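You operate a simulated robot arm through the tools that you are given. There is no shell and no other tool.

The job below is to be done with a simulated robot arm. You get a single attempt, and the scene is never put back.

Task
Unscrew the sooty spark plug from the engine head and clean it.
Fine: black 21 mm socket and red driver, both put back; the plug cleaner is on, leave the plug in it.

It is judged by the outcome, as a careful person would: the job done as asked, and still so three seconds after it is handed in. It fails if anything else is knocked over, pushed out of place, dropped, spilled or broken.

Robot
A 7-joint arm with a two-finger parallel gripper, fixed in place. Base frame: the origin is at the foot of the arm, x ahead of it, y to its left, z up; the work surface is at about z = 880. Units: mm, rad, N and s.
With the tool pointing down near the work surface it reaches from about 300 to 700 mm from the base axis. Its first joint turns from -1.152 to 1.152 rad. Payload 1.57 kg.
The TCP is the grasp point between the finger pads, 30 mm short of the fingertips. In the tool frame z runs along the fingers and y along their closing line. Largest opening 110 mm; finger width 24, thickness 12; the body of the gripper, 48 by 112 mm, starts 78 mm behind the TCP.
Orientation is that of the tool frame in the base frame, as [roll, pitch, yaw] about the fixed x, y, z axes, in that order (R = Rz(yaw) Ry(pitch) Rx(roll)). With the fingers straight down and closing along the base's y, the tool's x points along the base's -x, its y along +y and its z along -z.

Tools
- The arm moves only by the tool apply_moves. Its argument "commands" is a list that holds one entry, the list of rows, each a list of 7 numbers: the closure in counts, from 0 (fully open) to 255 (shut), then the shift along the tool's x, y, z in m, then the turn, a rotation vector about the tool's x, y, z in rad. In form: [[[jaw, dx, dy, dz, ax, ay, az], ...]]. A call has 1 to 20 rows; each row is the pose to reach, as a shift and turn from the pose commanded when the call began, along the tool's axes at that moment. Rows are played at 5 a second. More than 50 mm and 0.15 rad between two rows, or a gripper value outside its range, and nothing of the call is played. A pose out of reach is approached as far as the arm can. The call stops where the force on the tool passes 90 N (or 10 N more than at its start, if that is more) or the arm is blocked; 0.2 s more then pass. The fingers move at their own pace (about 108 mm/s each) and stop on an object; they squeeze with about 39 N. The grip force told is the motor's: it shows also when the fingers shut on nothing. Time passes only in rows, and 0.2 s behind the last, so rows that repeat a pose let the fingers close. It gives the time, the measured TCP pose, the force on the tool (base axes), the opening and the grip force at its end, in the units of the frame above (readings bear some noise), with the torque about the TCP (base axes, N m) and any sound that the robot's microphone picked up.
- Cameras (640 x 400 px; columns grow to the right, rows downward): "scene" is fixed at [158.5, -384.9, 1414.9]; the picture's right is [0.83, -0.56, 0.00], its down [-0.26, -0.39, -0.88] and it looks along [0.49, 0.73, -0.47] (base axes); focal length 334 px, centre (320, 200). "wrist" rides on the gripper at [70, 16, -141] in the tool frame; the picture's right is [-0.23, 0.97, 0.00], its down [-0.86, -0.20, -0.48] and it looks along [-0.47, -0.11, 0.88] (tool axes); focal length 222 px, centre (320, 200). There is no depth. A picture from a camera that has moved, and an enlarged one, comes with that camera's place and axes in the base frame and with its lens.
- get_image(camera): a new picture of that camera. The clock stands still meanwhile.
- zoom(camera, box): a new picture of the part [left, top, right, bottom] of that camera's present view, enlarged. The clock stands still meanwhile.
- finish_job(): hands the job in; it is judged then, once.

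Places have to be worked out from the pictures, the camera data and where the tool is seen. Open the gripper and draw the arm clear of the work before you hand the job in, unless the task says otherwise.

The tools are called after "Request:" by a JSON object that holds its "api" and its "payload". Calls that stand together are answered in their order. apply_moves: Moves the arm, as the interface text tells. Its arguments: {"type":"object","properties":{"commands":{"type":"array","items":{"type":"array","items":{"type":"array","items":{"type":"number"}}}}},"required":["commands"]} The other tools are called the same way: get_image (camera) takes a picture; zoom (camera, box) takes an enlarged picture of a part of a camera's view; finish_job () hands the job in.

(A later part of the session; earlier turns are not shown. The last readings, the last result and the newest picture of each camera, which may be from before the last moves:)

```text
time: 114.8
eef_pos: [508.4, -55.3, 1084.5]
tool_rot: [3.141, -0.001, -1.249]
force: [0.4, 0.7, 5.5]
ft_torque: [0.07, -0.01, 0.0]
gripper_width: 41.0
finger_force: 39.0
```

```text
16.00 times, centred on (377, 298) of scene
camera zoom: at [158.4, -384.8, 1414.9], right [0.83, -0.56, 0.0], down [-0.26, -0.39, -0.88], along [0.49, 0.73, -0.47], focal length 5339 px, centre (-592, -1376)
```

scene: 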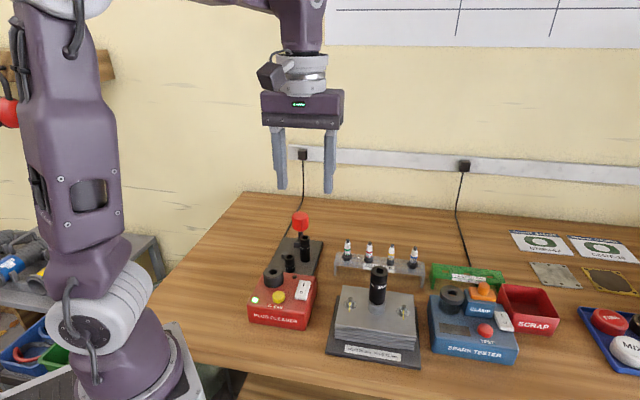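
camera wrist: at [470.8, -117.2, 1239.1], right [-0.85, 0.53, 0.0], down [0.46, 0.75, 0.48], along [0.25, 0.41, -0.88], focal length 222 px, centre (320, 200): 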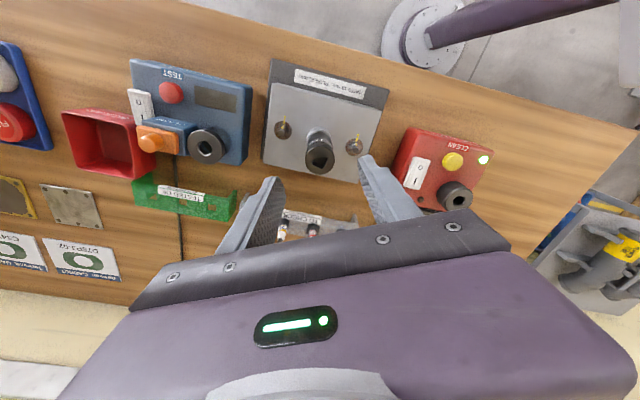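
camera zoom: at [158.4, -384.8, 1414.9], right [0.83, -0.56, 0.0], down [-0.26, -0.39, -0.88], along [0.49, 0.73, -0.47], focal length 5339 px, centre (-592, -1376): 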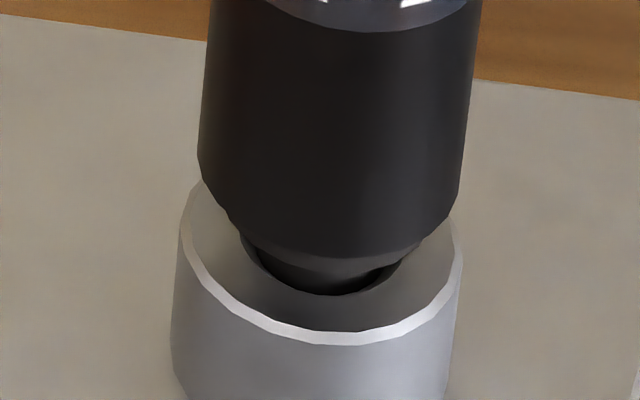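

It keeps rising and the plug's body is showing below the socket. Continuing the stroke.

Request:
{"api": "apply_moves", "payload": {"commands": [[[255, 0, 0, -0.0004, 0, 0, -0.12], [255, 0, 0, -0.0006, 0, 0, -0.24], [255, 0, 0, -0.0008, 0, 0, -0.36], [255, 0, 0, -0.001, 0, 0, -0.48], [255, 0, 0, -0.0011, 0, 0, -0.6], [255, 0, 0, -0.0012, 0, 0, -0.72], [255, 0, 0, -0.0014, 0, 0, -0.84], [255, 0, 0, -0.0015, 0, 0, -0.96], [255, 0, 0, -0.0016, 0, 0, -1.08], [255, 0, 0, -0.0018, 0, 0, -1.2], [255, 0, 0, -0.0019, 0, 0, -1.32], [255, 0, 0, -0.002, 0, 0, -1.44], [255, 0, 0, -0.0022, 0, 0, -1.56], [255, 0, 0, -0.0024, 0, 0, -1.68], [255, 0, 0, -0.0025, 0, 0, -1.78], [255, 0, 0, -0.0025, 0, 0, -1.78]]]}}

Request:
{"api": "zoom", "payload": {"camera": "scene", "box": [355, 243, 405, 323]}}

Request:
{"api": "zoom", "payload": {"camera": "scene", "box": [367, 286, 387, 311]}}

```text
time: 118.2
eef_pos: [507.1, -57.0, 1085.6]
tool_rot: [3.141, 0.0, 0.531]
force: [-0.3, -0.7, -1.7]
ft_torque: [-0.02, 0.0, 0.0]
gripper_width: 40.7
finger_force: 39.4
```

```text
5.00 times, centred on (380, 283) of scene
camera zoom: at [158.5, -384.9, 1414.9], right [0.83, -0.56, 0.0], down [-0.26, -0.39, -0.88], along [0.49, 0.73, -0.47], focal length 1668 px, centre (20, -215)
```

zoom: 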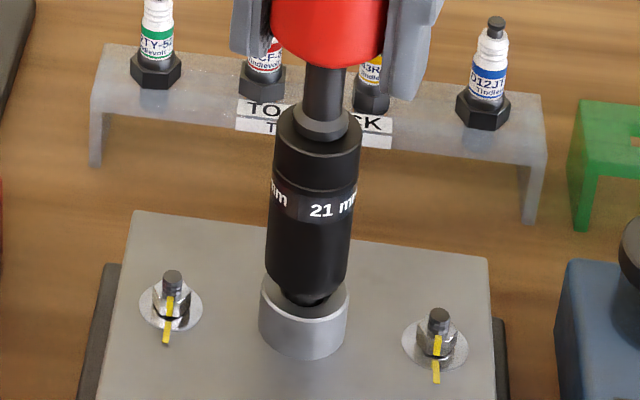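

```text
16.00 times, centred on (377, 298) of scene
camera zoom: at [158.5, -384.9, 1414.9], right [0.83, -0.56, 0.0], down [-0.26, -0.39, -0.88], along [0.49, 0.73, -0.47], focal length 5339 px, centre (-592, -1376)
```

zoom: 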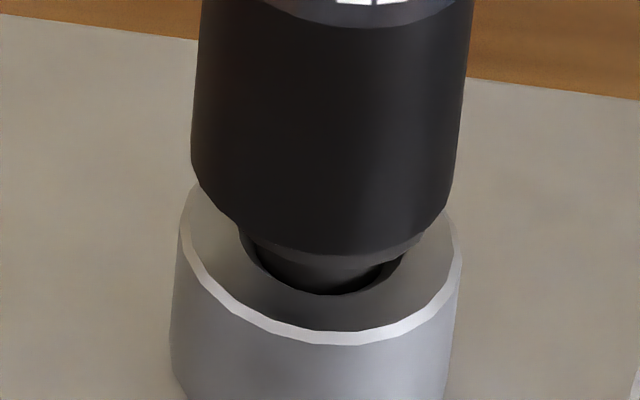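

The rise seems to have stopped in the second half of this stroke, so the thread may be out. To be sure I do another stroke: release, swing back, regrip and turn.

Request:
{"api": "apply_moves", "payload": {"commands": [[[255, 0, 0, 0.0008, 0, 0, 0], [140, 0, 0, 0.0008, 0, 0, 0], [100, 0, 0, 0.0008, 0, 0, 0], [70, 0, 0, 0.0008, 0, 0, 0], [70, 0, 0, 0.0008, 0, 0, 0]]]}}

Request:
{"api": "zoom", "payload": {"camera": "scene", "box": [345, 200, 415, 320]}}

```text
time: 119.4
eef_pos: [507.6, -56.0, 1086.6]
tool_rot: [3.141, 0.0, 0.531]
force: [0.3, 0.6, -0.5]
ft_torque: [-0.02, 0.0, 0.01]
gripper_width: 79.6
finger_force: 0.1
```

```text
3.33 times, centred on (380, 260) of scene
camera zoom: at [158.5, -384.9, 1414.9], right [0.83, -0.56, 0.0], down [-0.26, -0.39, -0.88], along [0.49, 0.73, -0.47], focal length 1112 px, centre (120, 0)
```

zoom: 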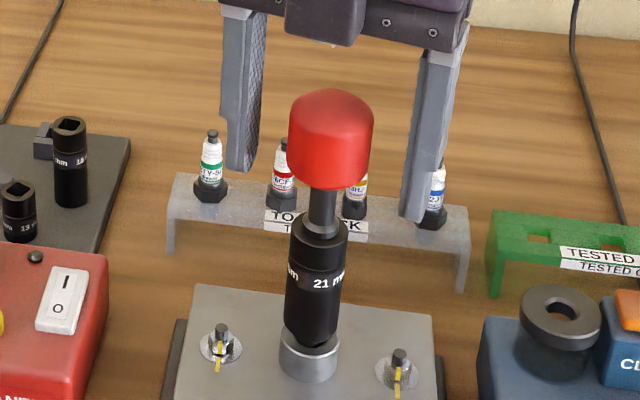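

Still standing straight, 3 mm higher than before. Swinging back.

Request:
{"api": "apply_moves", "payload": {"commands": [[[70, 0, 0, 0, 0, 0, 0.14], [70, 0, 0, 0, 0, 0, 0.28], [70, 0, 0, 0, 0, 0, 0.42], [70, 0, 0, 0, 0, 0, 0.56], [70, 0, 0, 0, 0, 0, 0.7], [70, 0, 0, 0, 0, 0, 0.84], [70, 0, 0, 0, 0, 0, 0.98], [70, 0, 0, 0, 0, 0, 1.12], [70, 0, 0, 0, 0, 0, 1.26], [70, 0, 0, 0, 0, 0, 1.4], [70, 0, 0, 0, 0, 0, 1.54], [70, 0, 0, 0, 0, 0, 1.68], [70, 0, 0, 0, 0, 0, 1.75]]]}}

Request:
{"api": "apply_moves", "payload": {"commands": [[[70, 0, 0, 0, 0, 0, 0.14], [70, 0, 0, 0, 0, 0, 0.28], [70, 0, 0, 0, 0, 0, 0.42], [70, 0, 0, 0, 0, 0, 0.56], [70, 0, 0, 0, 0, 0, 0.7], [70, 0, 0, 0, 0, 0, 0.84], [70, 0, 0, 0, 0, 0, 0.98], [70, 0, 0, 0, 0, 0, 1.12], [70, 0, 0, 0, 0, 0, 1.26], [70, 0, 0, 0, 0, 0, 1.4], [70, 0, 0, 0, 0, 0, 1.54], [70, 0, 0, 0, 0, 0, 1.68], [70, 0, 0, 0, 0, 0, 1.71], [70, 0, 0, 0, 0, 0, 1.71]]]}}

Request:
{"api": "apply_moves", "payload": {"commands": [[[140, 0, 0, 0, 0, 0, 0], [255, 0, 0, 0, 0, 0, 0], [255, 0, 0, 0, 0, 0, 0], [255, 0, 0, 0, 0, 0, 0]]]}}

Request:
{"api": "apply_moves", "payload": {"commands": [[[255, 0, 0, -0.0001, 0, 0, -0.12], [255, 0, 0, -0.0002, 0, 0, -0.24], [255, 0, 0, -0.0003, 0, 0, -0.36], [255, 0, 0, -0.0004, 0, 0, -0.48], [255, 0, 0, -0.0005, 0, 0, -0.6], [255, 0, 0, -0.0006, 0, 0, -0.72], [255, 0, 0, -0.0007, 0, 0, -0.84], [255, 0, 0, -0.0008, 0, 0, -0.96], [255, 0, 0, -0.0009, 0, 0, -1.08], [255, 0, 0, -0.001, 0, 0, -1.2], [255, 0, 0, -0.0011, 0, 0, -1.32], [255, 0, 0, -0.0012, 0, 0, -1.44], [255, 0, 0, -0.0013, 0, 0, -1.56], [255, 0, 0, -0.0014, 0, 0, -1.68], [255, 0, 0, -0.0014, 0, 0, -1.68]]]}}

Request:
{"api": "zoom", "payload": {"camera": "scene", "box": [355, 243, 405, 323]}}

Request:
{"api": "zoom", "payload": {"camera": "scene", "box": [367, 286, 387, 311]}}

```text
time: 122.2
eef_pos: [508.5, -55.3, 1084.8]
tool_rot: [3.141, -0.001, -1.221]
force: [0.1, -0.7, -0.5]
ft_torque: [0.0, 0.01, -0.03]
gripper_width: 80.1
finger_force: 0.0
```

```text
time: 125.2
eef_pos: [507.4, -56.8, 1085.4]
tool_rot: [-3.141, 0.0, -2.931]
force: [0.2, -0.5, -0.4]
ft_torque: [-0.02, -0.01, -0.02]
gripper_width: 79.9
finger_force: 0.0
```

```text
time: 126.2
eef_pos: [507.9, -55.9, 1085.8]
tool_rot: [-3.141, 0.001, -2.928]
force: [-0.5, -0.7, 0.3]
ft_torque: [0.02, -0.01, -0.01]
gripper_width: 41.1
finger_force: 39.2
```

```text
time: 129.4
eef_pos: [509.9, -56.7, 1085.9]
tool_rot: [-3.141, 0.0, -1.248]
force: [0.4, -0.3, -0.8]
ft_torque: [0.0, 0.04, 0.0]
gripper_width: 41.1
finger_force: 39.3
```

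```text
5.00 times, centred on (380, 283) of scene
camera zoom: at [158.5, -384.9, 1414.9], right [0.83, -0.56, 0.0], down [-0.26, -0.39, -0.88], along [0.49, 0.73, -0.47], focal length 1668 px, centre (20, -215)
```

zoom: 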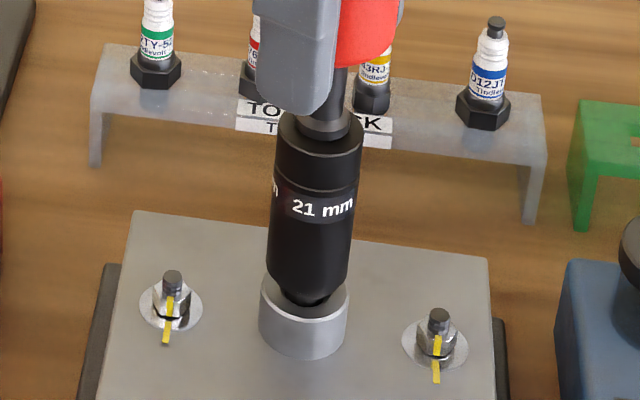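

```text
16.00 times, centred on (377, 298) of scene
camera zoom: at [158.5, -384.9, 1414.9], right [0.83, -0.56, 0.0], down [-0.26, -0.39, -0.88], along [0.49, 0.73, -0.47], focal length 5339 px, centre (-592, -1376)
```

zoom: 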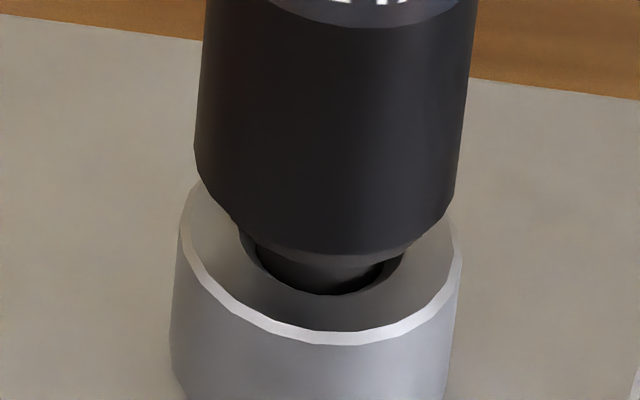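

No further rise over another 1.7 rad: the thread is out. I lift the driver out of the socket and check that the socket stays behind and how the tip's square lies.

Request:
{"api": "apply_moves", "payload": {"commands": [[[255, 0, 0, -0.004, 0, 0, 0], [255, 0, 0, -0.008, 0, 0, 0], [255, 0, 0, -0.012, 0, 0, 0], [255, 0, 0, -0.018, 0, 0, 0], [255, 0, 0, -0.028, 0, 0, 0], [255, 0, 0, -0.04, 0, 0, 0], [255, 0, 0, -0.04, 0, 0, 0]]]}}

Request:
{"api": "zoom", "payload": {"camera": "scene", "box": [345, 180, 415, 320]}}

Request:
{"api": "zoom", "payload": {"camera": "scene", "box": [362, 230, 402, 280]}}

```text
time: 131.0
eef_pos: [507.6, -57.1, 1127.8]
tool_rot: [-3.141, -0.002, -1.249]
force: [-0.2, -0.1, -1.4]
ft_torque: [-0.01, -0.01, 0.04]
gripper_width: 41.2
finger_force: 38.5
```

```text
2.86 times, centred on (380, 250) of scene
camera zoom: at [158.5, -384.9, 1414.9], right [0.83, -0.56, 0.0], down [-0.26, -0.39, -0.88], along [0.49, 0.73, -0.47], focal length 953 px, centre (149, 57)
```

zoom: 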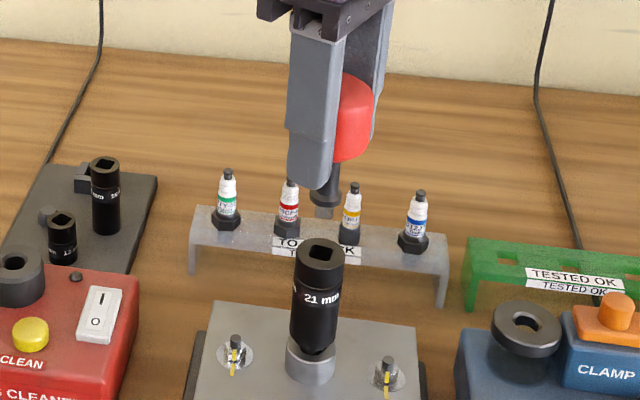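

```text
8.00 times, centred on (382, 255) of scene
camera zoom: at [158.5, -384.9, 1414.9], right [0.83, -0.56, 0.0], down [-0.26, -0.39, -0.88], along [0.49, 0.73, -0.47], focal length 2669 px, centre (-176, -240)
```

zoom: 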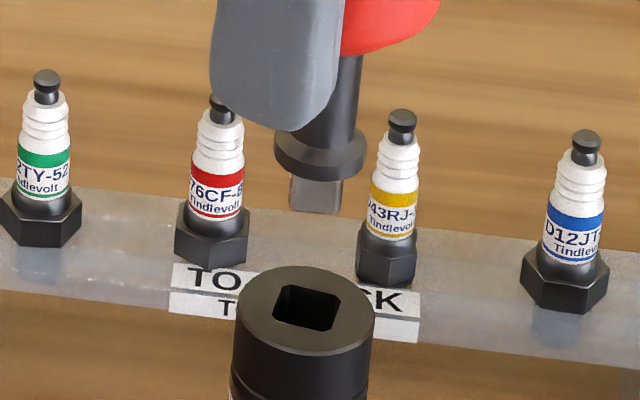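

The socket stays upright on the plug. By my tracking the driver's square now lies at gripper yaw + 32.4°, so I carry it back to the holder at yaw -1.36 rad and stop above it to check.

Request:
{"api": "apply_moves", "payload": {"commands": [[[255, -0.02, -0.008, 0, 0, 0, 0.01], [255, -0.055, -0.021, 0, 0, 0, 0.02], [255, -0.09, -0.034, 0, 0, 0, 0.04], [255, -0.125, -0.048, 0, 0, 0, 0.06], [255, -0.16, -0.061, 0, 0, 0, 0.08], [255, -0.195, -0.0745, 0, 0, 0, 0.1], [255, -0.23, -0.088, 0, 0, 0, 0.112], [255, -0.262, -0.1, 0, 0, 0, 0.112], [255, -0.2805, -0.1071, 0, 0, 0, 0.112], [255, -0.2805, -0.1071, 0.04, 0, 0, 0.112], [255, -0.2805, -0.1071, 0.08, 0, 0, 0.112], [255, -0.2805, -0.1071, 0.115, 0, 0, 0.112], [255, -0.2805, -0.1071, 0.125, 0, 0, 0.112], [255, -0.2805, -0.1071, 0.125, 0, 0, 0.112]]]}}

Request:
{"api": "zoom", "payload": {"camera": "scene", "box": [280, 190, 330, 255]}}

Request:
{"api": "zoom", "payload": {"camera": "scene", "box": [292, 222, 312, 247]}}

Request:
{"api": "zoom", "payload": {"camera": "wrist", "box": [270, 100, 370, 200]}}

```text
time: 134.0
eef_pos: [521.3, 243.4, 1000.1]
tool_rot: [3.142, 0.0, -1.361]
force: [0.0, -0.3, -1.2]
ft_torque: [-0.01, 0.0, 0.0]
gripper_width: 41.1
finger_force: 39.1
```

```text
6.15 times, centred on (305, 222) of scene
camera zoom: at [158.5, -384.9, 1414.9], right [0.83, -0.56, 0.0], down [-0.26, -0.39, -0.88], along [0.49, 0.73, -0.47], focal length 2053 px, centre (412, 62)
```

zoom: 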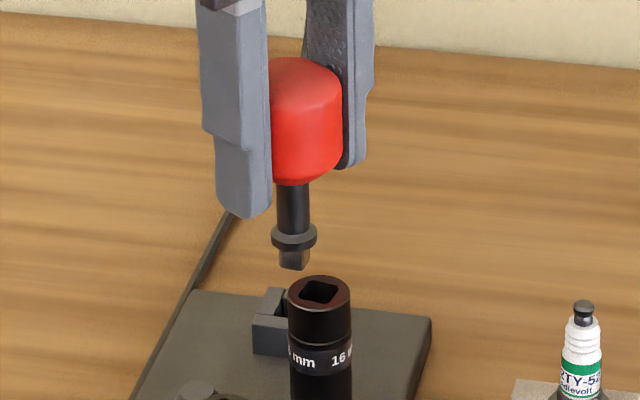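

```text
16.00 times, centred on (302, 234) of scene
camera zoom: at [158.5, -384.9, 1414.9], right [0.83, -0.56, 0.0], down [-0.26, -0.39, -0.88], along [0.49, 0.73, -0.47], focal length 5339 px, centre (608, -352)
```

zoom: 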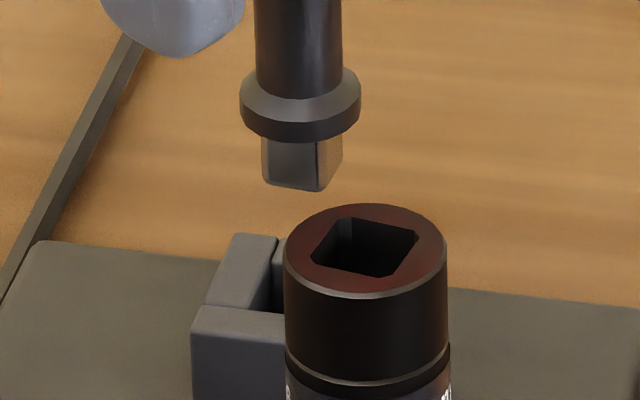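

```text
4.00 times, centred on (320, 150) of wrist
camera zoom: at [520.5, 172.3, 1143.7], right [-1.0, 0.02, 0.0], down [0.02, 0.88, 0.48], along [0.01, 0.48, -0.88], focal length 888 px, centre (320, 400)
```

zoom: 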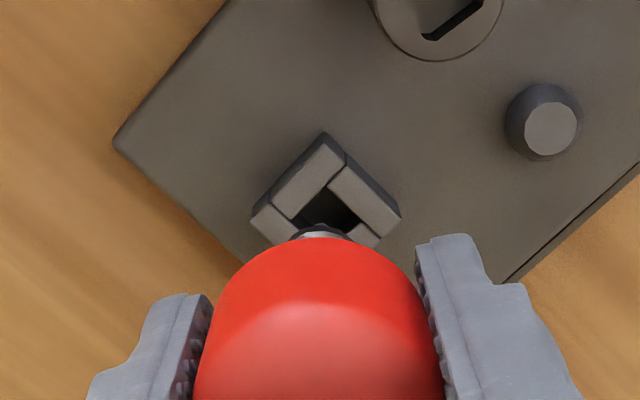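

The tip's square looks a few degrees short of the holder's 45°. A closer zoom to measure it.

Request:
{"api": "zoom", "payload": {"camera": "scene", "box": [294, 226, 306, 238]}}

Request:
{"api": "zoom", "payload": {"camera": "scene", "box": [290, 234, 306, 254]}}

```text
16.00 times, centred on (300, 232) of scene
camera zoom: at [158.5, -384.9, 1414.9], right [0.83, -0.56, 0.0], down [-0.26, -0.39, -0.88], along [0.49, 0.73, -0.47], focal length 5339 px, centre (640, -312)
```

zoom: 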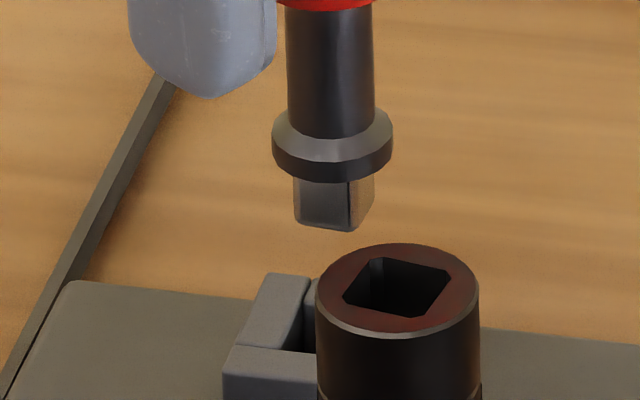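

```text
16.00 times, centred on (298, 244) of scene
camera zoom: at [158.5, -384.9, 1414.9], right [0.83, -0.56, 0.0], down [-0.26, -0.39, -0.88], along [0.49, 0.73, -0.47], focal length 5339 px, centre (672, -504)
```

zoom: 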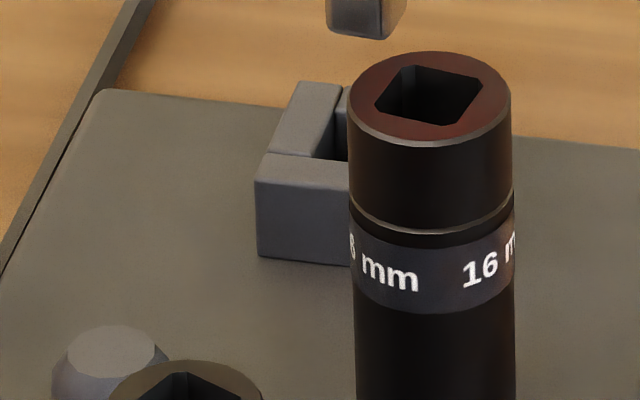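

The tip is at about 37°, so I turn 6° counter-clockwise; the scene view shows the driver axis in line with where it stood before. With a sub-millimetre shift I lower slowly toward the holder.

Request:
{"api": "apply_moves", "payload": {"commands": [[[255, 0.0006, 0.0007, 0.002, 0, 0, -0.05], [255, 0.0006, 0.0007, 0.006, 0, 0, -0.105], [255, 0.0006, 0.0007, 0.012, 0, 0, -0.105], [255, 0.0006, 0.0007, 0.017, 0, 0, -0.105], [255, 0.0006, 0.0007, 0.017, 0, 0, -0.105]]]}}

Request:
{"api": "zoom", "payload": {"camera": "scene", "box": [285, 215, 320, 255]}}

Request:
{"api": "zoom", "payload": {"camera": "wrist", "box": [290, 130, 350, 190]}}

```text
time: 135.2
eef_pos: [520.0, 243.5, 983.7]
tool_rot: [3.141, 0.0, -1.255]
force: [-0.1, 0.5, -1.6]
ft_torque: [0.01, 0.0, 0.01]
gripper_width: 40.9
finger_force: 38.9
```

```text
10.00 times, centred on (302, 235) of scene
camera zoom: at [158.5, -384.9, 1414.9], right [0.83, -0.56, 0.0], down [-0.26, -0.39, -0.88], along [0.49, 0.73, -0.47], focal length 3337 px, centre (495, -150)
```

zoom: 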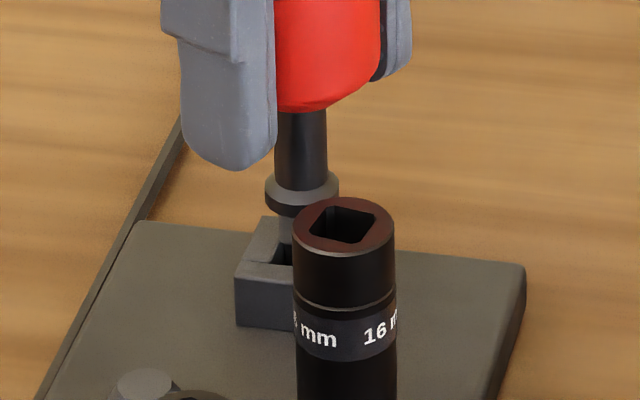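

```text
6.67 times, centred on (320, 160) of wrist
camera zoom: at [526.9, 172.0, 1126.4], right [-1.0, -0.09, 0.0], down [-0.08, 0.87, 0.48], along [-0.04, 0.48, -0.88], focal length 1481 px, centre (320, 467)
```

zoom: 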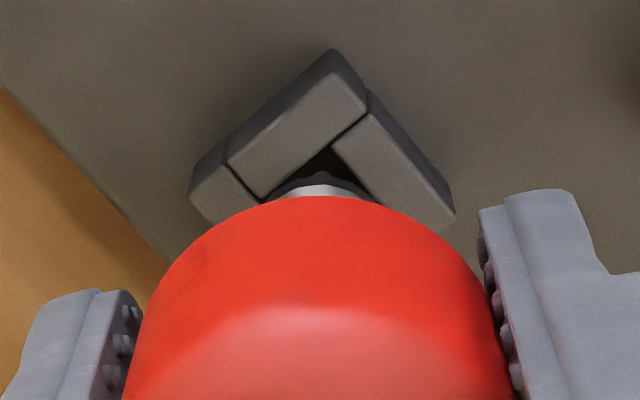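

Aligned over the hole in both views. Lowering further in small steps.

Request:
{"api": "apply_moves", "payload": {"commands": [[[255, 0, 0, 0.002, 0, 0, 0], [255, 0, 0, 0.004, 0, 0, 0], [255, 0, 0, 0.006, 0, 0, 0], [255, 0, 0, 0.008, 0, 0, 0], [255, 0, 0, 0.008, 0, 0, 0]]]}}

Request:
{"api": "apply_moves", "payload": {"commands": [[[255, 0, 0, 0.0015, 0, 0, 0], [255, 0, 0, 0.003, 0, 0, 0], [255, 0, 0, 0.0045, 0, 0, 0], [255, 0, 0, 0.0045, 0, 0, 0]]]}}

Request:
{"api": "zoom", "payload": {"camera": "scene", "box": [285, 210, 320, 255]}}

```text
time: 136.4
eef_pos: [519.4, 243.2, 976.5]
tool_rot: [3.141, -0.001, -1.257]
force: [0.4, 0.0, -1.1]
ft_torque: [0.02, -0.03, 0.0]
gripper_width: 40.8
finger_force: 38.8
```

```text
time: 137.4
eef_pos: [520.8, 242.4, 972.3]
tool_rot: [-3.141, 0.002, -1.258]
force: [-1.4, 1.5, -0.8]
ft_torque: [0.09, 0.08, -0.02]
gripper_width: 40.8
finger_force: 39.0
```

```text
8.89 times, centred on (302, 232) of scene
camera zoom: at [158.5, -384.8, 1414.9], right [0.83, -0.56, 0.0], down [-0.26, -0.39, -0.88], along [0.49, 0.73, -0.47], focal length 2966 px, centre (476, -89)
```

zoom: 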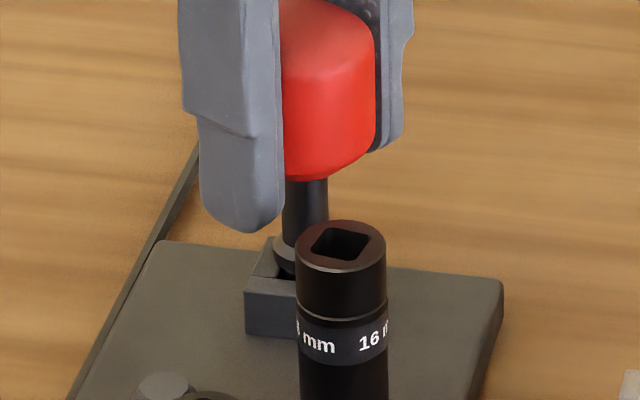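

The tip is in the holder; about 3 mm more to seat. Lowering in 1 mm steps until it rests.

Request:
{"api": "apply_moves", "payload": {"commands": [[[255, 0, 0, 0.001, 0, 0, 0], [255, 0, 0, 0.002, 0, 0, 0], [255, 0, 0, 0.003, 0, 0, 0], [255, 0, 0, 0.003, 0, 0, 0]]]}}

Request:
{"api": "zoom", "payload": {"camera": "scene", "box": [285, 210, 320, 255]}}

```text
time: 138.4
eef_pos: [521.1, 242.5, 968.8]
tool_rot: [3.141, 0.001, -1.257]
force: [-1.6, 1.1, 1.0]
ft_torque: [0.09, 0.08, 0.01]
gripper_width: 41.0
finger_force: 39.2
```

```text
8.89 times, centred on (302, 232) of scene
camera zoom: at [158.4, -384.8, 1414.9], right [0.83, -0.56, 0.0], down [-0.26, -0.39, -0.88], along [0.49, 0.73, -0.47], focal length 2966 px, centre (476, -89)
```

zoom: 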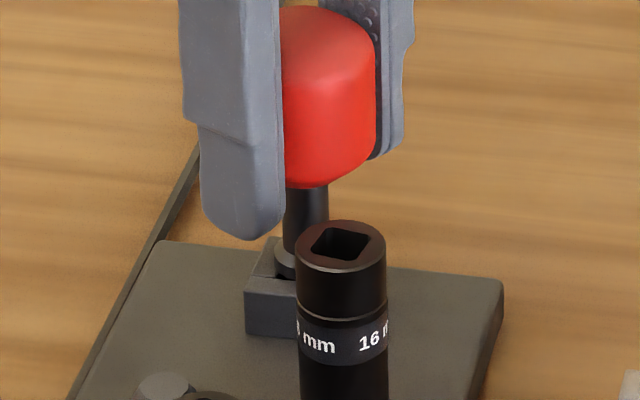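

It is resting (about 3 N of support). A final half millimetre, then I release and rise.

Request:
{"api": "apply_moves", "payload": {"commands": [[[255, 0, 0, 0.0006, 0, 0, 0], [180, 0, 0, 0.0006, 0, 0, 0], [130, 0, 0, 0.0006, 0, 0, 0], [100, 0, 0, 0.0006, 0, 0, 0], [100, 0, 0, 0.0006, 0, 0, 0]]]}}

Request:
{"api": "zoom", "payload": {"camera": "scene", "box": [270, 180, 335, 265]}}

```text
time: 139.6
eef_pos: [520.2, 244.9, 968.7]
tool_rot: [3.14, -0.001, -1.257]
force: [-0.6, 0.1, -0.2]
ft_torque: [0.0, -0.01, 0.02]
gripper_width: 66.9
finger_force: 0.1
```

```text
4.71 times, centred on (302, 222) of scene
camera zoom: at [158.5, -384.9, 1414.9], right [0.83, -0.56, 0.0], down [-0.26, -0.39, -0.88], along [0.49, 0.73, -0.47], focal length 1570 px, centre (402, 94)
```

zoom: 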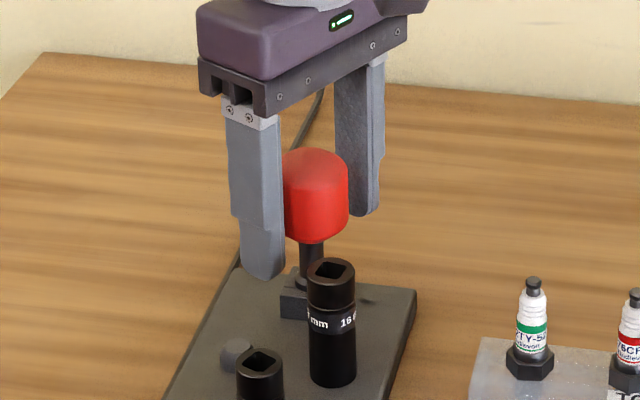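

The driver is back in its holder, upright. I rise and go over to the socket on the plug, turning to yaw -170° (the direction that clears the stand's neighbours later).

Request:
{"api": "apply_moves", "payload": {"commands": [[[100, 0, 0, -0.04, 0, 0, 0], [100, 0, 0, -0.08, 0, 0, 0], [100, 0, 0, -0.12, 0, 0, 0], [100, 0, 0, -0.156, 0, 0, 0], [100, 0.022, 0.008, -0.156, 0, 0, 0.13], [100, 0.043, 0.016, -0.156, 0, 0, 0.26], [100, 0.065, 0.024, -0.156, 0, 0, 0.39], [100, 0.087, 0.032, -0.156, 0, 0, 0.52], [100, 0.108, 0.04, -0.156, 0, 0, 0.65], [100, 0.13, 0.048, -0.156, 0, 0, 0.78], [100, 0.152, 0.0565, -0.156, 0, 0, 0.92], [100, 0.174, 0.065, -0.156, 0, 0, 1.06], [100, 0.195, 0.0725, -0.156, 0, 0, 1.2], [100, 0.217, 0.081, -0.156, 0, 0, 1.34], [100, 0.239, 0.089, -0.156, 0, 0, 1.47], [100, 0.261, 0.097, -0.156, 0, 0, 1.6], [100, 0.2807, 0.1044, -0.156, 0, 0, 1.712], [100, 0.2807, 0.1044, -0.156, 0, 0, 1.712]]]}}

Request:
{"api": "zoom", "payload": {"camera": "wrist", "box": [260, 90, 380, 210]}}

Request:
{"api": "zoom", "payload": {"camera": "wrist", "box": [300, 125, 340, 175]}}

Request:
{"api": "zoom", "payload": {"camera": "scene", "box": [345, 220, 415, 320]}}

```text
time: 143.4
eef_pos: [510.3, -54.4, 1124.5]
tool_rot: [3.14, 0.0, -2.968]
force: [-0.3, -0.7, 0.5]
ft_torque: [0.0, 0.0, 0.0]
gripper_width: 66.9
finger_force: 0.1
```

```text
3.33 times, centred on (320, 150) of wrist
camera zoom: at [438.6, -50.8, 1266.1], right [0.06, 1.0, 0.0], down [0.88, -0.05, 0.48], along [0.48, -0.03, -0.88], focal length 740 px, centre (320, 367)
```

zoom: 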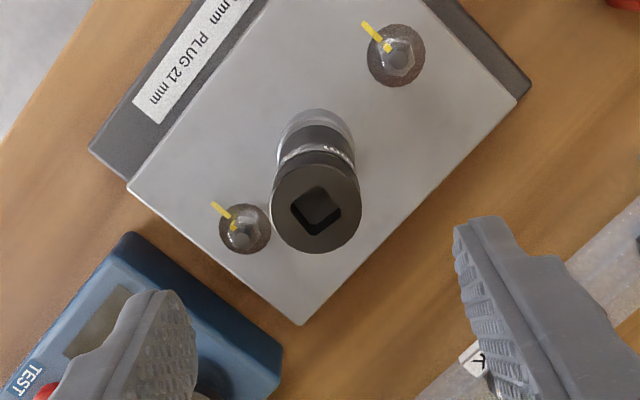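

```text
8.00 times, centred on (320, 150) of wrist
camera zoom: at [438.6, -50.8, 1266.1], right [0.06, 1.0, 0.0], down [0.88, -0.05, 0.48], along [0.48, -0.03, -0.88], focal length 1777 px, centre (320, 600)
```

zoom: 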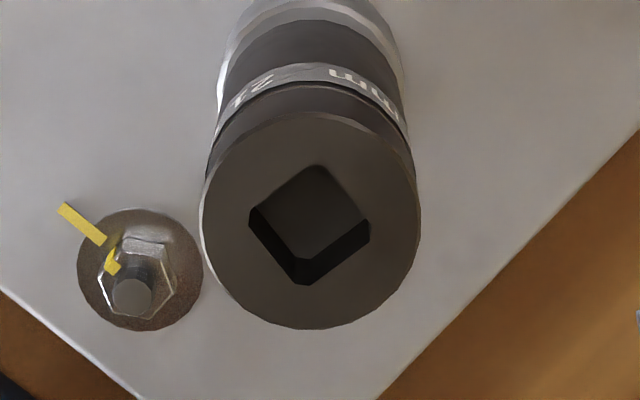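

```text
4.00 times, centred on (380, 270) of scene
camera zoom: at [158.5, -384.9, 1414.9], right [0.83, -0.56, 0.0], down [-0.26, -0.39, -0.88], along [0.49, 0.73, -0.47], focal length 1335 px, centre (80, -80)
```

zoom: 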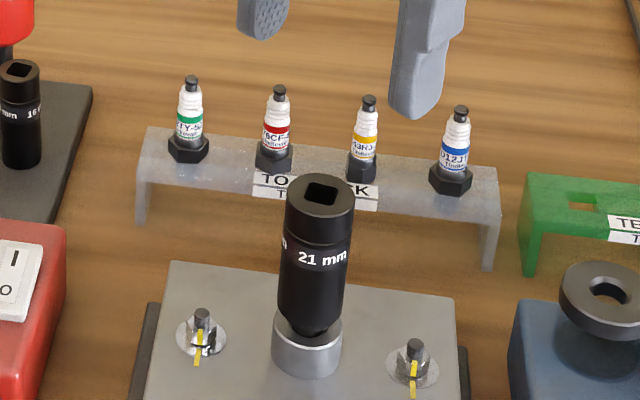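

The socket stands about 9 mm higher now, top near z = 1026, and is 1.6 mm to the left of the tool axis. I correct and lower around it.

Request:
{"api": "apply_moves", "payload": {"commands": [[[115, 0.0004, -0.0016, 0.03, 0, 0, 0], [115, 0.0004, -0.0016, 0.06, 0, 0, 0], [115, 0.0004, -0.0016, 0.085, 0, 0, 0], [115, 0.0004, -0.0016, 0.105, 0, 0, 0], [115, 0.0004, -0.0016, 0.1165, 0, 0, 0], [115, 0.0004, -0.0016, 0.1165, 0, 0, 0]]]}}

Request:
{"api": "zoom", "payload": {"camera": "wrist", "box": [260, 120, 380, 240]}}

Request:
{"api": "zoom", "payload": {"camera": "scene", "box": [345, 220, 415, 320]}}

```text
time: 144.8
eef_pos: [507.4, -58.7, 1006.6]
tool_rot: [3.141, 0.001, -2.969]
force: [-0.8, 0.0, -0.6]
ft_torque: [0.0, 0.02, 0.01]
gripper_width: 60.6
finger_force: 0.1
```

```text
3.33 times, centred on (320, 180) of wrist
camera zoom: at [436.7, -54.4, 1148.7], right [0.06, 1.0, 0.0], down [0.88, -0.05, 0.48], along [0.48, -0.03, -0.88], focal length 740 px, centre (320, 267)
```

zoom: 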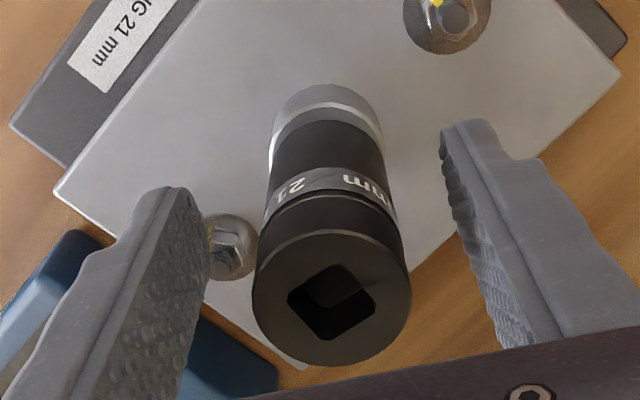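

```text
4.00 times, centred on (380, 270) of scene
camera zoom: at [158.5, -384.9, 1414.9], right [0.83, -0.56, 0.0], down [-0.26, -0.39, -0.88], along [0.49, 0.73, -0.47], focal length 1335 px, centre (80, -80)
```

zoom: 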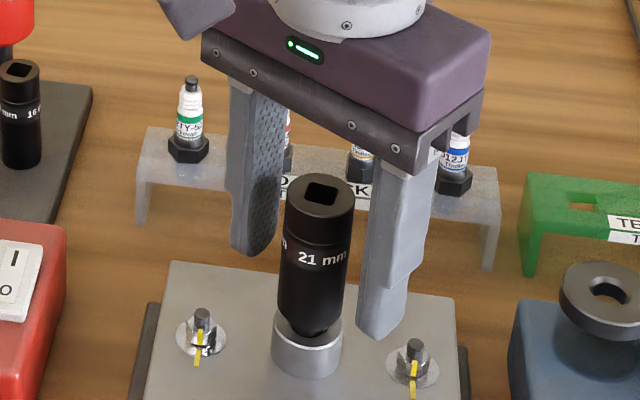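

The earlier picture was taken before the arm had settled; now I see the socket 1.9 mm to the right. I correct it, wait to settle, and check again.

Request:
{"api": "apply_moves", "payload": {"commands": [[[115, -0.001, 0.0017, -0.001, 0, 0, 0], [115, -0.001, 0.0017, -0.001, 0, 0, 0], [115, -0.001, 0.0017, -0.001, 0, 0, 0]]]}}

Request:
{"api": "zoom", "payload": {"camera": "wrist", "box": [260, 120, 380, 240]}}

```text
time: 145.6
eef_pos: [508.0, -56.1, 1008.8]
tool_rot: [3.14, 0.0, -2.968]
force: [0.2, 0.3, -1.3]
ft_torque: [0.0, -0.01, 0.01]
gripper_width: 60.2
finger_force: 0.0
```

```text
3.33 times, centred on (320, 180) of wrist
camera zoom: at [437.6, -52.1, 1150.0], right [0.06, 1.0, 0.0], down [0.88, -0.05, 0.48], along [0.48, -0.03, -0.88], focal length 740 px, centre (320, 267)
```

zoom: 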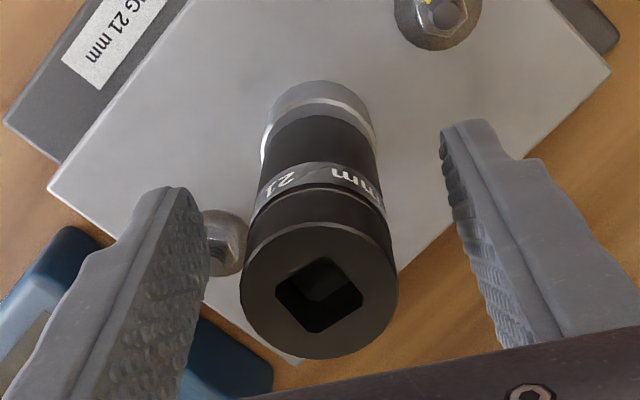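

Now centred. Closing on the socket and lifting just a few millimetres to see whether the plug stays or comes along.

Request:
{"api": "apply_moves", "payload": {"commands": [[[170, 0, 0, 0, 0, 0, 0], [255, 0, 0, 0, 0, 0, 0], [255, 0, 0, 0, 0, 0, 0], [255, 0, 0, 0, 0, 0, 0]]]}}

Request:
{"api": "apply_moves", "payload": {"commands": [[[255, 0, 0, -0.002, 0, 0, 0], [255, 0, 0, -0.004, 0, 0, 0], [255, 0, 0, -0.006, 0, 0, 0], [255, 0, 0, -0.008, 0, 0, 0], [255, 0, 0, -0.008, 0, 0, 0]]]}}

Request:
{"api": "zoom", "payload": {"camera": "scene", "box": [367, 283, 387, 308]}}

Request:
{"api": "zoom", "payload": {"camera": "scene", "box": [355, 243, 405, 323]}}

```text
time: 146.6
eef_pos: [507.8, -56.9, 1008.0]
tool_rot: [3.141, -0.002, -2.969]
force: [0.2, 0.4, 0.8]
ft_torque: [0.0, -0.05, 0.0]
gripper_width: 30.1
finger_force: 38.9
```

```text
time: 147.8
eef_pos: [509.8, -56.4, 1017.1]
tool_rot: [-3.141, 0.0, -2.97]
force: [-0.6, 0.1, -2.1]
ft_torque: [-0.06, -0.01, 0.01]
gripper_width: 29.8
finger_force: 38.8
```

```text
16.00 times, centred on (377, 296) of scene
camera zoom: at [158.5, -384.9, 1414.9], right [0.83, -0.56, 0.0], down [-0.26, -0.39, -0.88], along [0.49, 0.73, -0.47], focal length 5339 px, centre (-592, -1328)
```

zoom: 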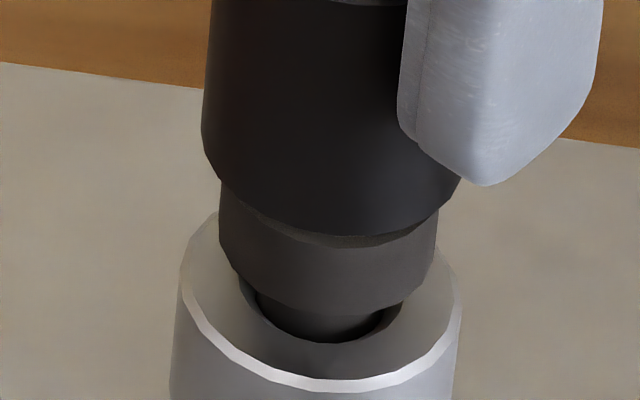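

```text
5.00 times, centred on (380, 283) of scene
camera zoom: at [158.5, -384.9, 1414.9], right [0.83, -0.56, 0.0], down [-0.26, -0.39, -0.88], along [0.49, 0.73, -0.47], focal length 1668 px, centre (20, -215)
```

zoom: 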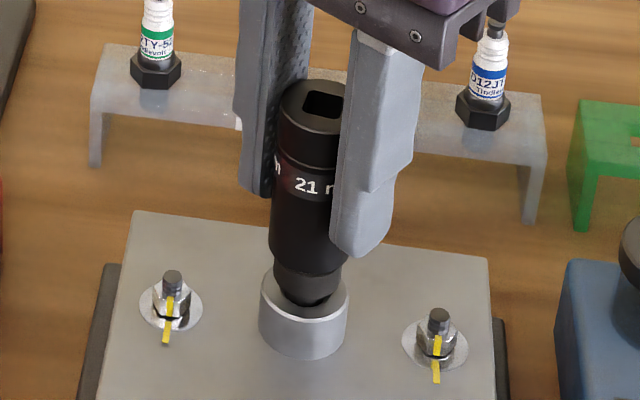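

The plug stays in the head, raised about 5 mm, while the socket slides off. I lift the socket clear and check the plug.

Request:
{"api": "apply_moves", "payload": {"commands": [[[255, 0, 0, -0.008, 0, 0, 0], [255, 0, 0, -0.018, 0, 0, 0], [255, 0, 0, -0.03, 0, 0, 0], [255, 0, 0, -0.045, 0, 0, 0], [255, 0, 0, -0.06, 0, 0, 0], [255, 0, 0, -0.08, 0, 0, 0], [255, 0, 0, -0.1, 0, 0, 0], [255, 0, 0, -0.1, 0, 0, 0], [255, 0, 0, -0.1, 0, 0, 0]]]}}

Request:
{"api": "zoom", "payload": {"camera": "scene", "box": [345, 190, 415, 320]}}

Request:
{"api": "zoom", "payload": {"camera": "scene", "box": [362, 268, 392, 318]}}

Request:
{"api": "zoom", "payload": {"camera": "wrist", "box": [280, 90, 360, 170]}}

```text
time: 149.8
eef_pos: [509.4, -54.7, 1117.4]
tool_rot: [3.141, 0.001, -2.969]
force: [0.0, -0.1, -1.8]
ft_torque: [0.04, 0.02, 0.02]
gripper_width: 29.8
finger_force: 38.9
```

```text
3.08 times, centred on (380, 255) of scene
camera zoom: at [158.5, -384.9, 1414.9], right [0.83, -0.56, 0.0], down [-0.26, -0.39, -0.88], along [0.49, 0.73, -0.47], focal length 1027 px, centre (135, 31)
```

zoom: 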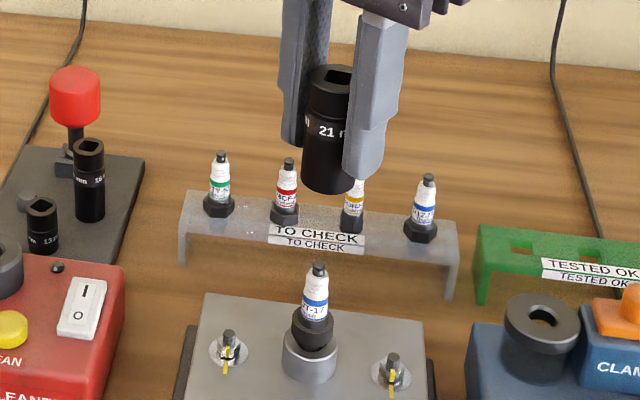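

```text
8.00 times, centred on (377, 293) of scene
camera zoom: at [158.5, -384.9, 1414.9], right [0.83, -0.56, 0.0], down [-0.26, -0.39, -0.88], along [0.49, 0.73, -0.47], focal length 2669 px, centre (-136, -544)
```

zoom: 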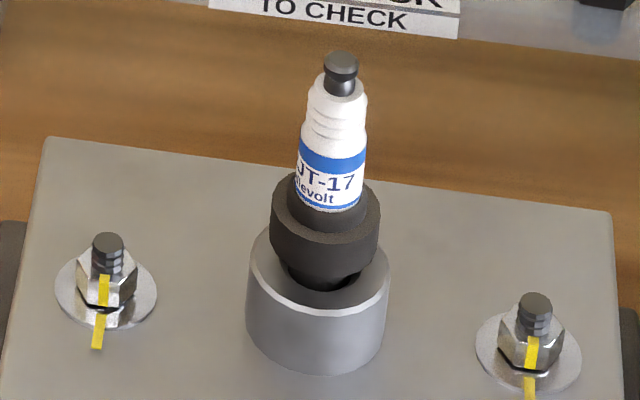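

```text
5.00 times, centred on (320, 130) of wrist
camera zoom: at [438.7, -51.0, 1258.9], right [0.06, 1.0, 0.0], down [0.88, -0.05, 0.48], along [0.48, -0.03, -0.88], focal length 1111 px, centre (320, 550)
```

zoom: 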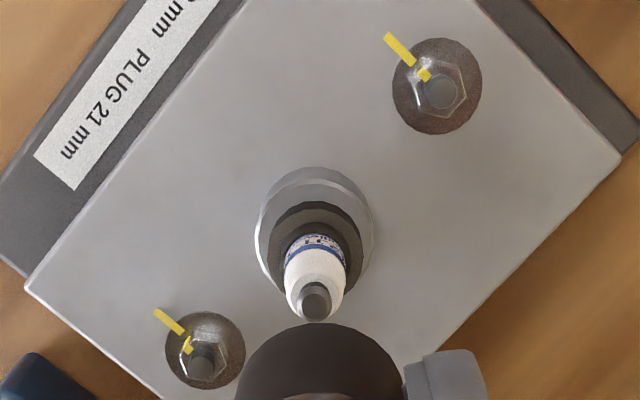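

The plug stands upright in the head with its label turned, unscrewed about 5 mm. Now I carry the socket back over its peg and stop above it to check alignment.

Request:
{"api": "apply_moves", "payload": {"commands": [[[255, 0, 0.02, 0, 0, 0, 0], [255, -0.0005, 0.055, 0, 0, 0, 0], [255, -0.001, 0.09, 0, 0, 0, 0], [255, -0.0013, 0.125, 0, 0, 0, 0], [255, -0.0017, 0.16, 0, 0, 0, 0], [255, -0.002, 0.195, 0, 0, 0, 0], [255, -0.0024, 0.23, 0, 0, 0, 0], [255, -0.0027, 0.262, 0, 0, 0, 0], [255, -0.0029, 0.2822, 0, 0, 0, 0], [255, -0.0029, 0.2822, 0, 0, 0, 0], [255, -0.0029, 0.2822, 0.03, 0, 0, 0], [255, -0.0029, 0.2822, 0.06, 0, 0, 0], [255, -0.0029, 0.2822, 0.06, 0, 0, 0], [255, -0.0029, 0.2822, 0.06, 0, 0, 0]]]}}

Request:
{"api": "zoom", "payload": {"camera": "wrist", "box": [280, 90, 360, 170]}}

Request:
{"api": "zoom", "payload": {"camera": "scene", "box": [260, 185, 320, 270]}}

```text
time: 152.8
eef_pos: [463.6, 222.7, 1057.2]
tool_rot: [3.141, 0.0, -2.969]
force: [0.4, -0.8, -2.5]
ft_torque: [0.02, 0.03, 0.04]
gripper_width: 30.1
finger_force: 38.3
```

```text
5.00 times, centred on (320, 130) of wrist
camera zoom: at [392.9, 226.9, 1200.3], right [0.06, 1.0, 0.0], down [0.88, -0.05, 0.48], along [0.48, -0.03, -0.88], focal length 1111 px, centre (320, 550)
```

zoom: 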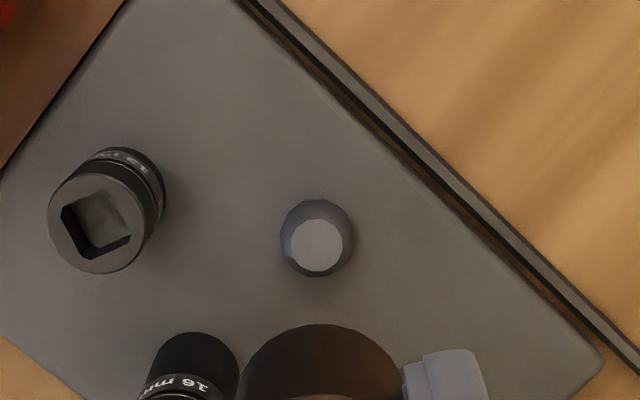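

```text
4.71 times, centred on (290, 228) of scene
camera zoom: at [158.5, -384.9, 1414.9], right [0.83, -0.56, 0.0], down [-0.26, -0.39, -0.88], along [0.49, 0.73, -0.47], focal length 1570 px, centre (461, 71)
```

zoom: 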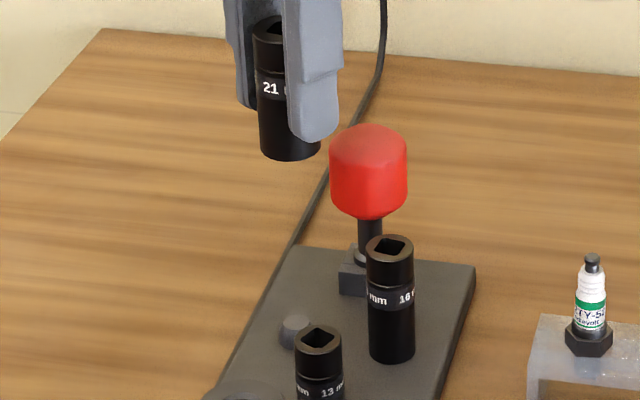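

The peg appears about 2.5 mm toward the base and 1.9 mm to -y of where it should be relative to the hand. I correct, settle and look again.

Request:
{"api": "apply_moves", "payload": {"commands": [[[255, 0.0014, -0.0007, 0, 0, 0, 0], [255, 0.0028, -0.0014, 0, 0, 0, 0], [255, 0.0028, -0.0014, 0.015, 0, 0, 0], [255, 0.0028, -0.0014, 0.033, 0, 0, 0], [255, 0.0028, -0.0014, 0.033, 0, 0, 0], [255, 0.0028, -0.0014, 0.033, 0, 0, 0]]]}}

Request:
{"api": "zoom", "payload": {"camera": "wrist", "box": [280, 80, 360, 160]}}

Request:
{"api": "zoom", "payload": {"camera": "scene", "box": [265, 200, 315, 270]}}

```text
time: 154.2
eef_pos: [459.1, 222.0, 1024.0]
tool_rot: [-3.141, 0.0, -2.97]
force: [-0.1, 0.8, -1.0]
ft_torque: [0.0, 0.0, -0.01]
gripper_width: 29.8
finger_force: 39.3
```

```text
5.00 times, centred on (320, 120) of wrist
camera zoom: at [388.7, 225.0, 1167.0], right [0.06, 1.0, 0.0], down [0.88, -0.05, 0.48], along [0.48, -0.03, -0.88], focal length 1111 px, centre (320, 600)
```

zoom: 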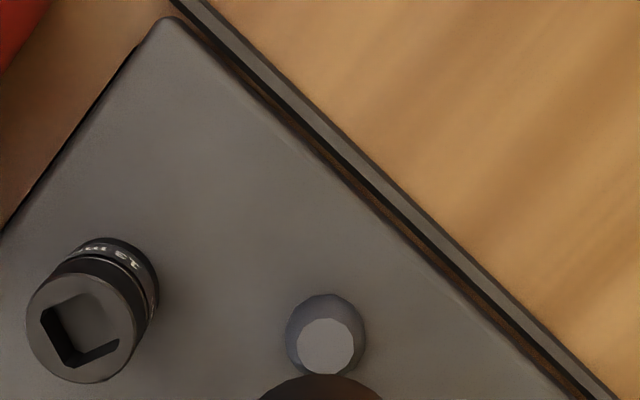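

```text
5.71 times, centred on (290, 235) of scene
camera zoom: at [158.5, -384.9, 1414.9], right [0.83, -0.56, 0.0], down [-0.26, -0.39, -0.88], along [0.49, 0.73, -0.47], focal length 1907 px, centre (491, 0)
```

zoom: 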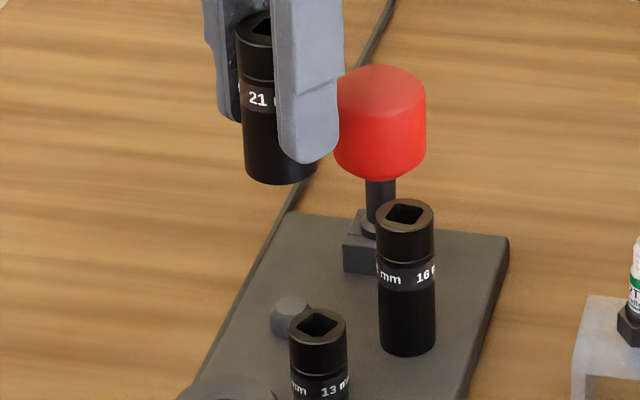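

The hand was evidently still settling in the previous view. I wait a moment and measure again.

Request:
{"api": "apply_moves", "payload": {"commands": [[[255, 0, 0, 0, 0, 0, 0], [255, 0, 0, 0, 0, 0, 0], [255, 0, 0, 0, 0, 0, 0], [255, 0, 0, 0, 0, 0, 0], [255, 0, 0, 0, 0, 0, 0]]]}}

Request:
{"api": "zoom", "payload": {"camera": "wrist", "box": [280, 80, 360, 160]}}

```text
time: 155.4
eef_pos: [458.1, 221.2, 1024.8]
tool_rot: [3.141, -0.002, -2.969]
force: [-1.2, 0.9, -2.6]
ft_torque: [-0.01, -0.01, -0.04]
gripper_width: 30.1
finger_force: 38.8
```

```text
5.00 times, centred on (320, 120) of wrist
camera zoom: at [388.7, 225.0, 1167.2], right [0.06, 1.0, 0.0], down [0.88, -0.05, 0.48], along [0.48, -0.03, -0.88], focal length 1111 px, centre (320, 600)
```

zoom: 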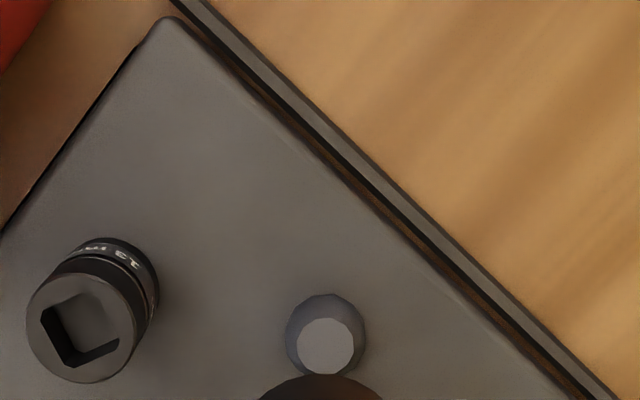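

Settled: the peg is about 1.6 mm toward +x of the socket axis. I correct and lower the socket over the peg, slowing near the plate.

Request:
{"api": "apply_moves", "payload": {"commands": [[[255, -0.0016, -0.0002, 0.003, 0, 0, 0], [255, -0.0016, -0.0002, 0.02, 0, 0, 0], [255, -0.0016, -0.0002, 0.04, 0, 0, 0], [255, -0.0016, -0.0002, 0.055, 0, 0, 0], [255, -0.0016, -0.0002, 0.065, 0, 0, 0], [255, -0.0016, -0.0002, 0.072, 0, 0, 0], [255, -0.0016, -0.0002, 0.077, 0, 0, 0], [255, -0.0016, -0.0002, 0.077, 0, 0, 0]]]}}

Request:
{"api": "zoom", "payload": {"camera": "scene", "box": [265, 200, 315, 270]}}

```text
time: 157.2
eef_pos: [462.6, 221.8, 948.1]
tool_rot: [3.14, 0.0, -2.965]
force: [0.2, -0.6, -1.3]
ft_torque: [0.02, 0.0, -0.03]
gripper_width: 29.7
finger_force: 38.6
```

```text
5.71 times, centred on (290, 235) of scene
camera zoom: at [158.5, -384.9, 1414.9], right [0.83, -0.56, 0.0], down [-0.26, -0.39, -0.88], along [0.49, 0.73, -0.47], focal length 1907 px, centre (491, 0)
```

zoom: 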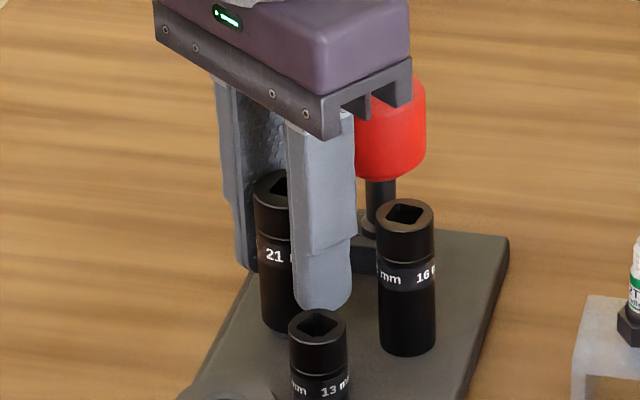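

No contact yet. Lowering 1 mm at a time until it rests on the plate.

Request:
{"api": "apply_moves", "payload": {"commands": [[[255, 0, 0, 0.001, 0, 0, 0], [255, 0, 0, 0.002, 0, 0, 0], [255, 0, 0, 0.003, 0, 0, 0], [255, 0, 0, 0.004, 0, 0, 0], [255, 0, 0, 0.004, 0, 0, 0]]]}}

Request:
{"api": "apply_moves", "payload": {"commands": [[[255, 0, 0, 0.001, 0, 0, 0], [255, 0, 0, 0.002, 0, 0, 0], [255, 0, 0, 0.002, 0, 0, 0]]]}}

```text
time: 158.4
eef_pos: [462.0, 221.6, 943.7]
tool_rot: [-3.141, 0.0, -2.97]
force: [-2.6, 1.8, -2.1]
ft_torque: [0.07, 0.09, 0.0]
gripper_width: 29.8
finger_force: 38.9
```

```text
time: 159.2
eef_pos: [461.4, 220.3, 941.4]
tool_rot: [-3.141, 0.0, -2.968]
force: [-5.3, 0.0, 8.9]
ft_torque: [0.0, 0.36, -0.06]
gripper_width: 29.7
finger_force: 39.1
```

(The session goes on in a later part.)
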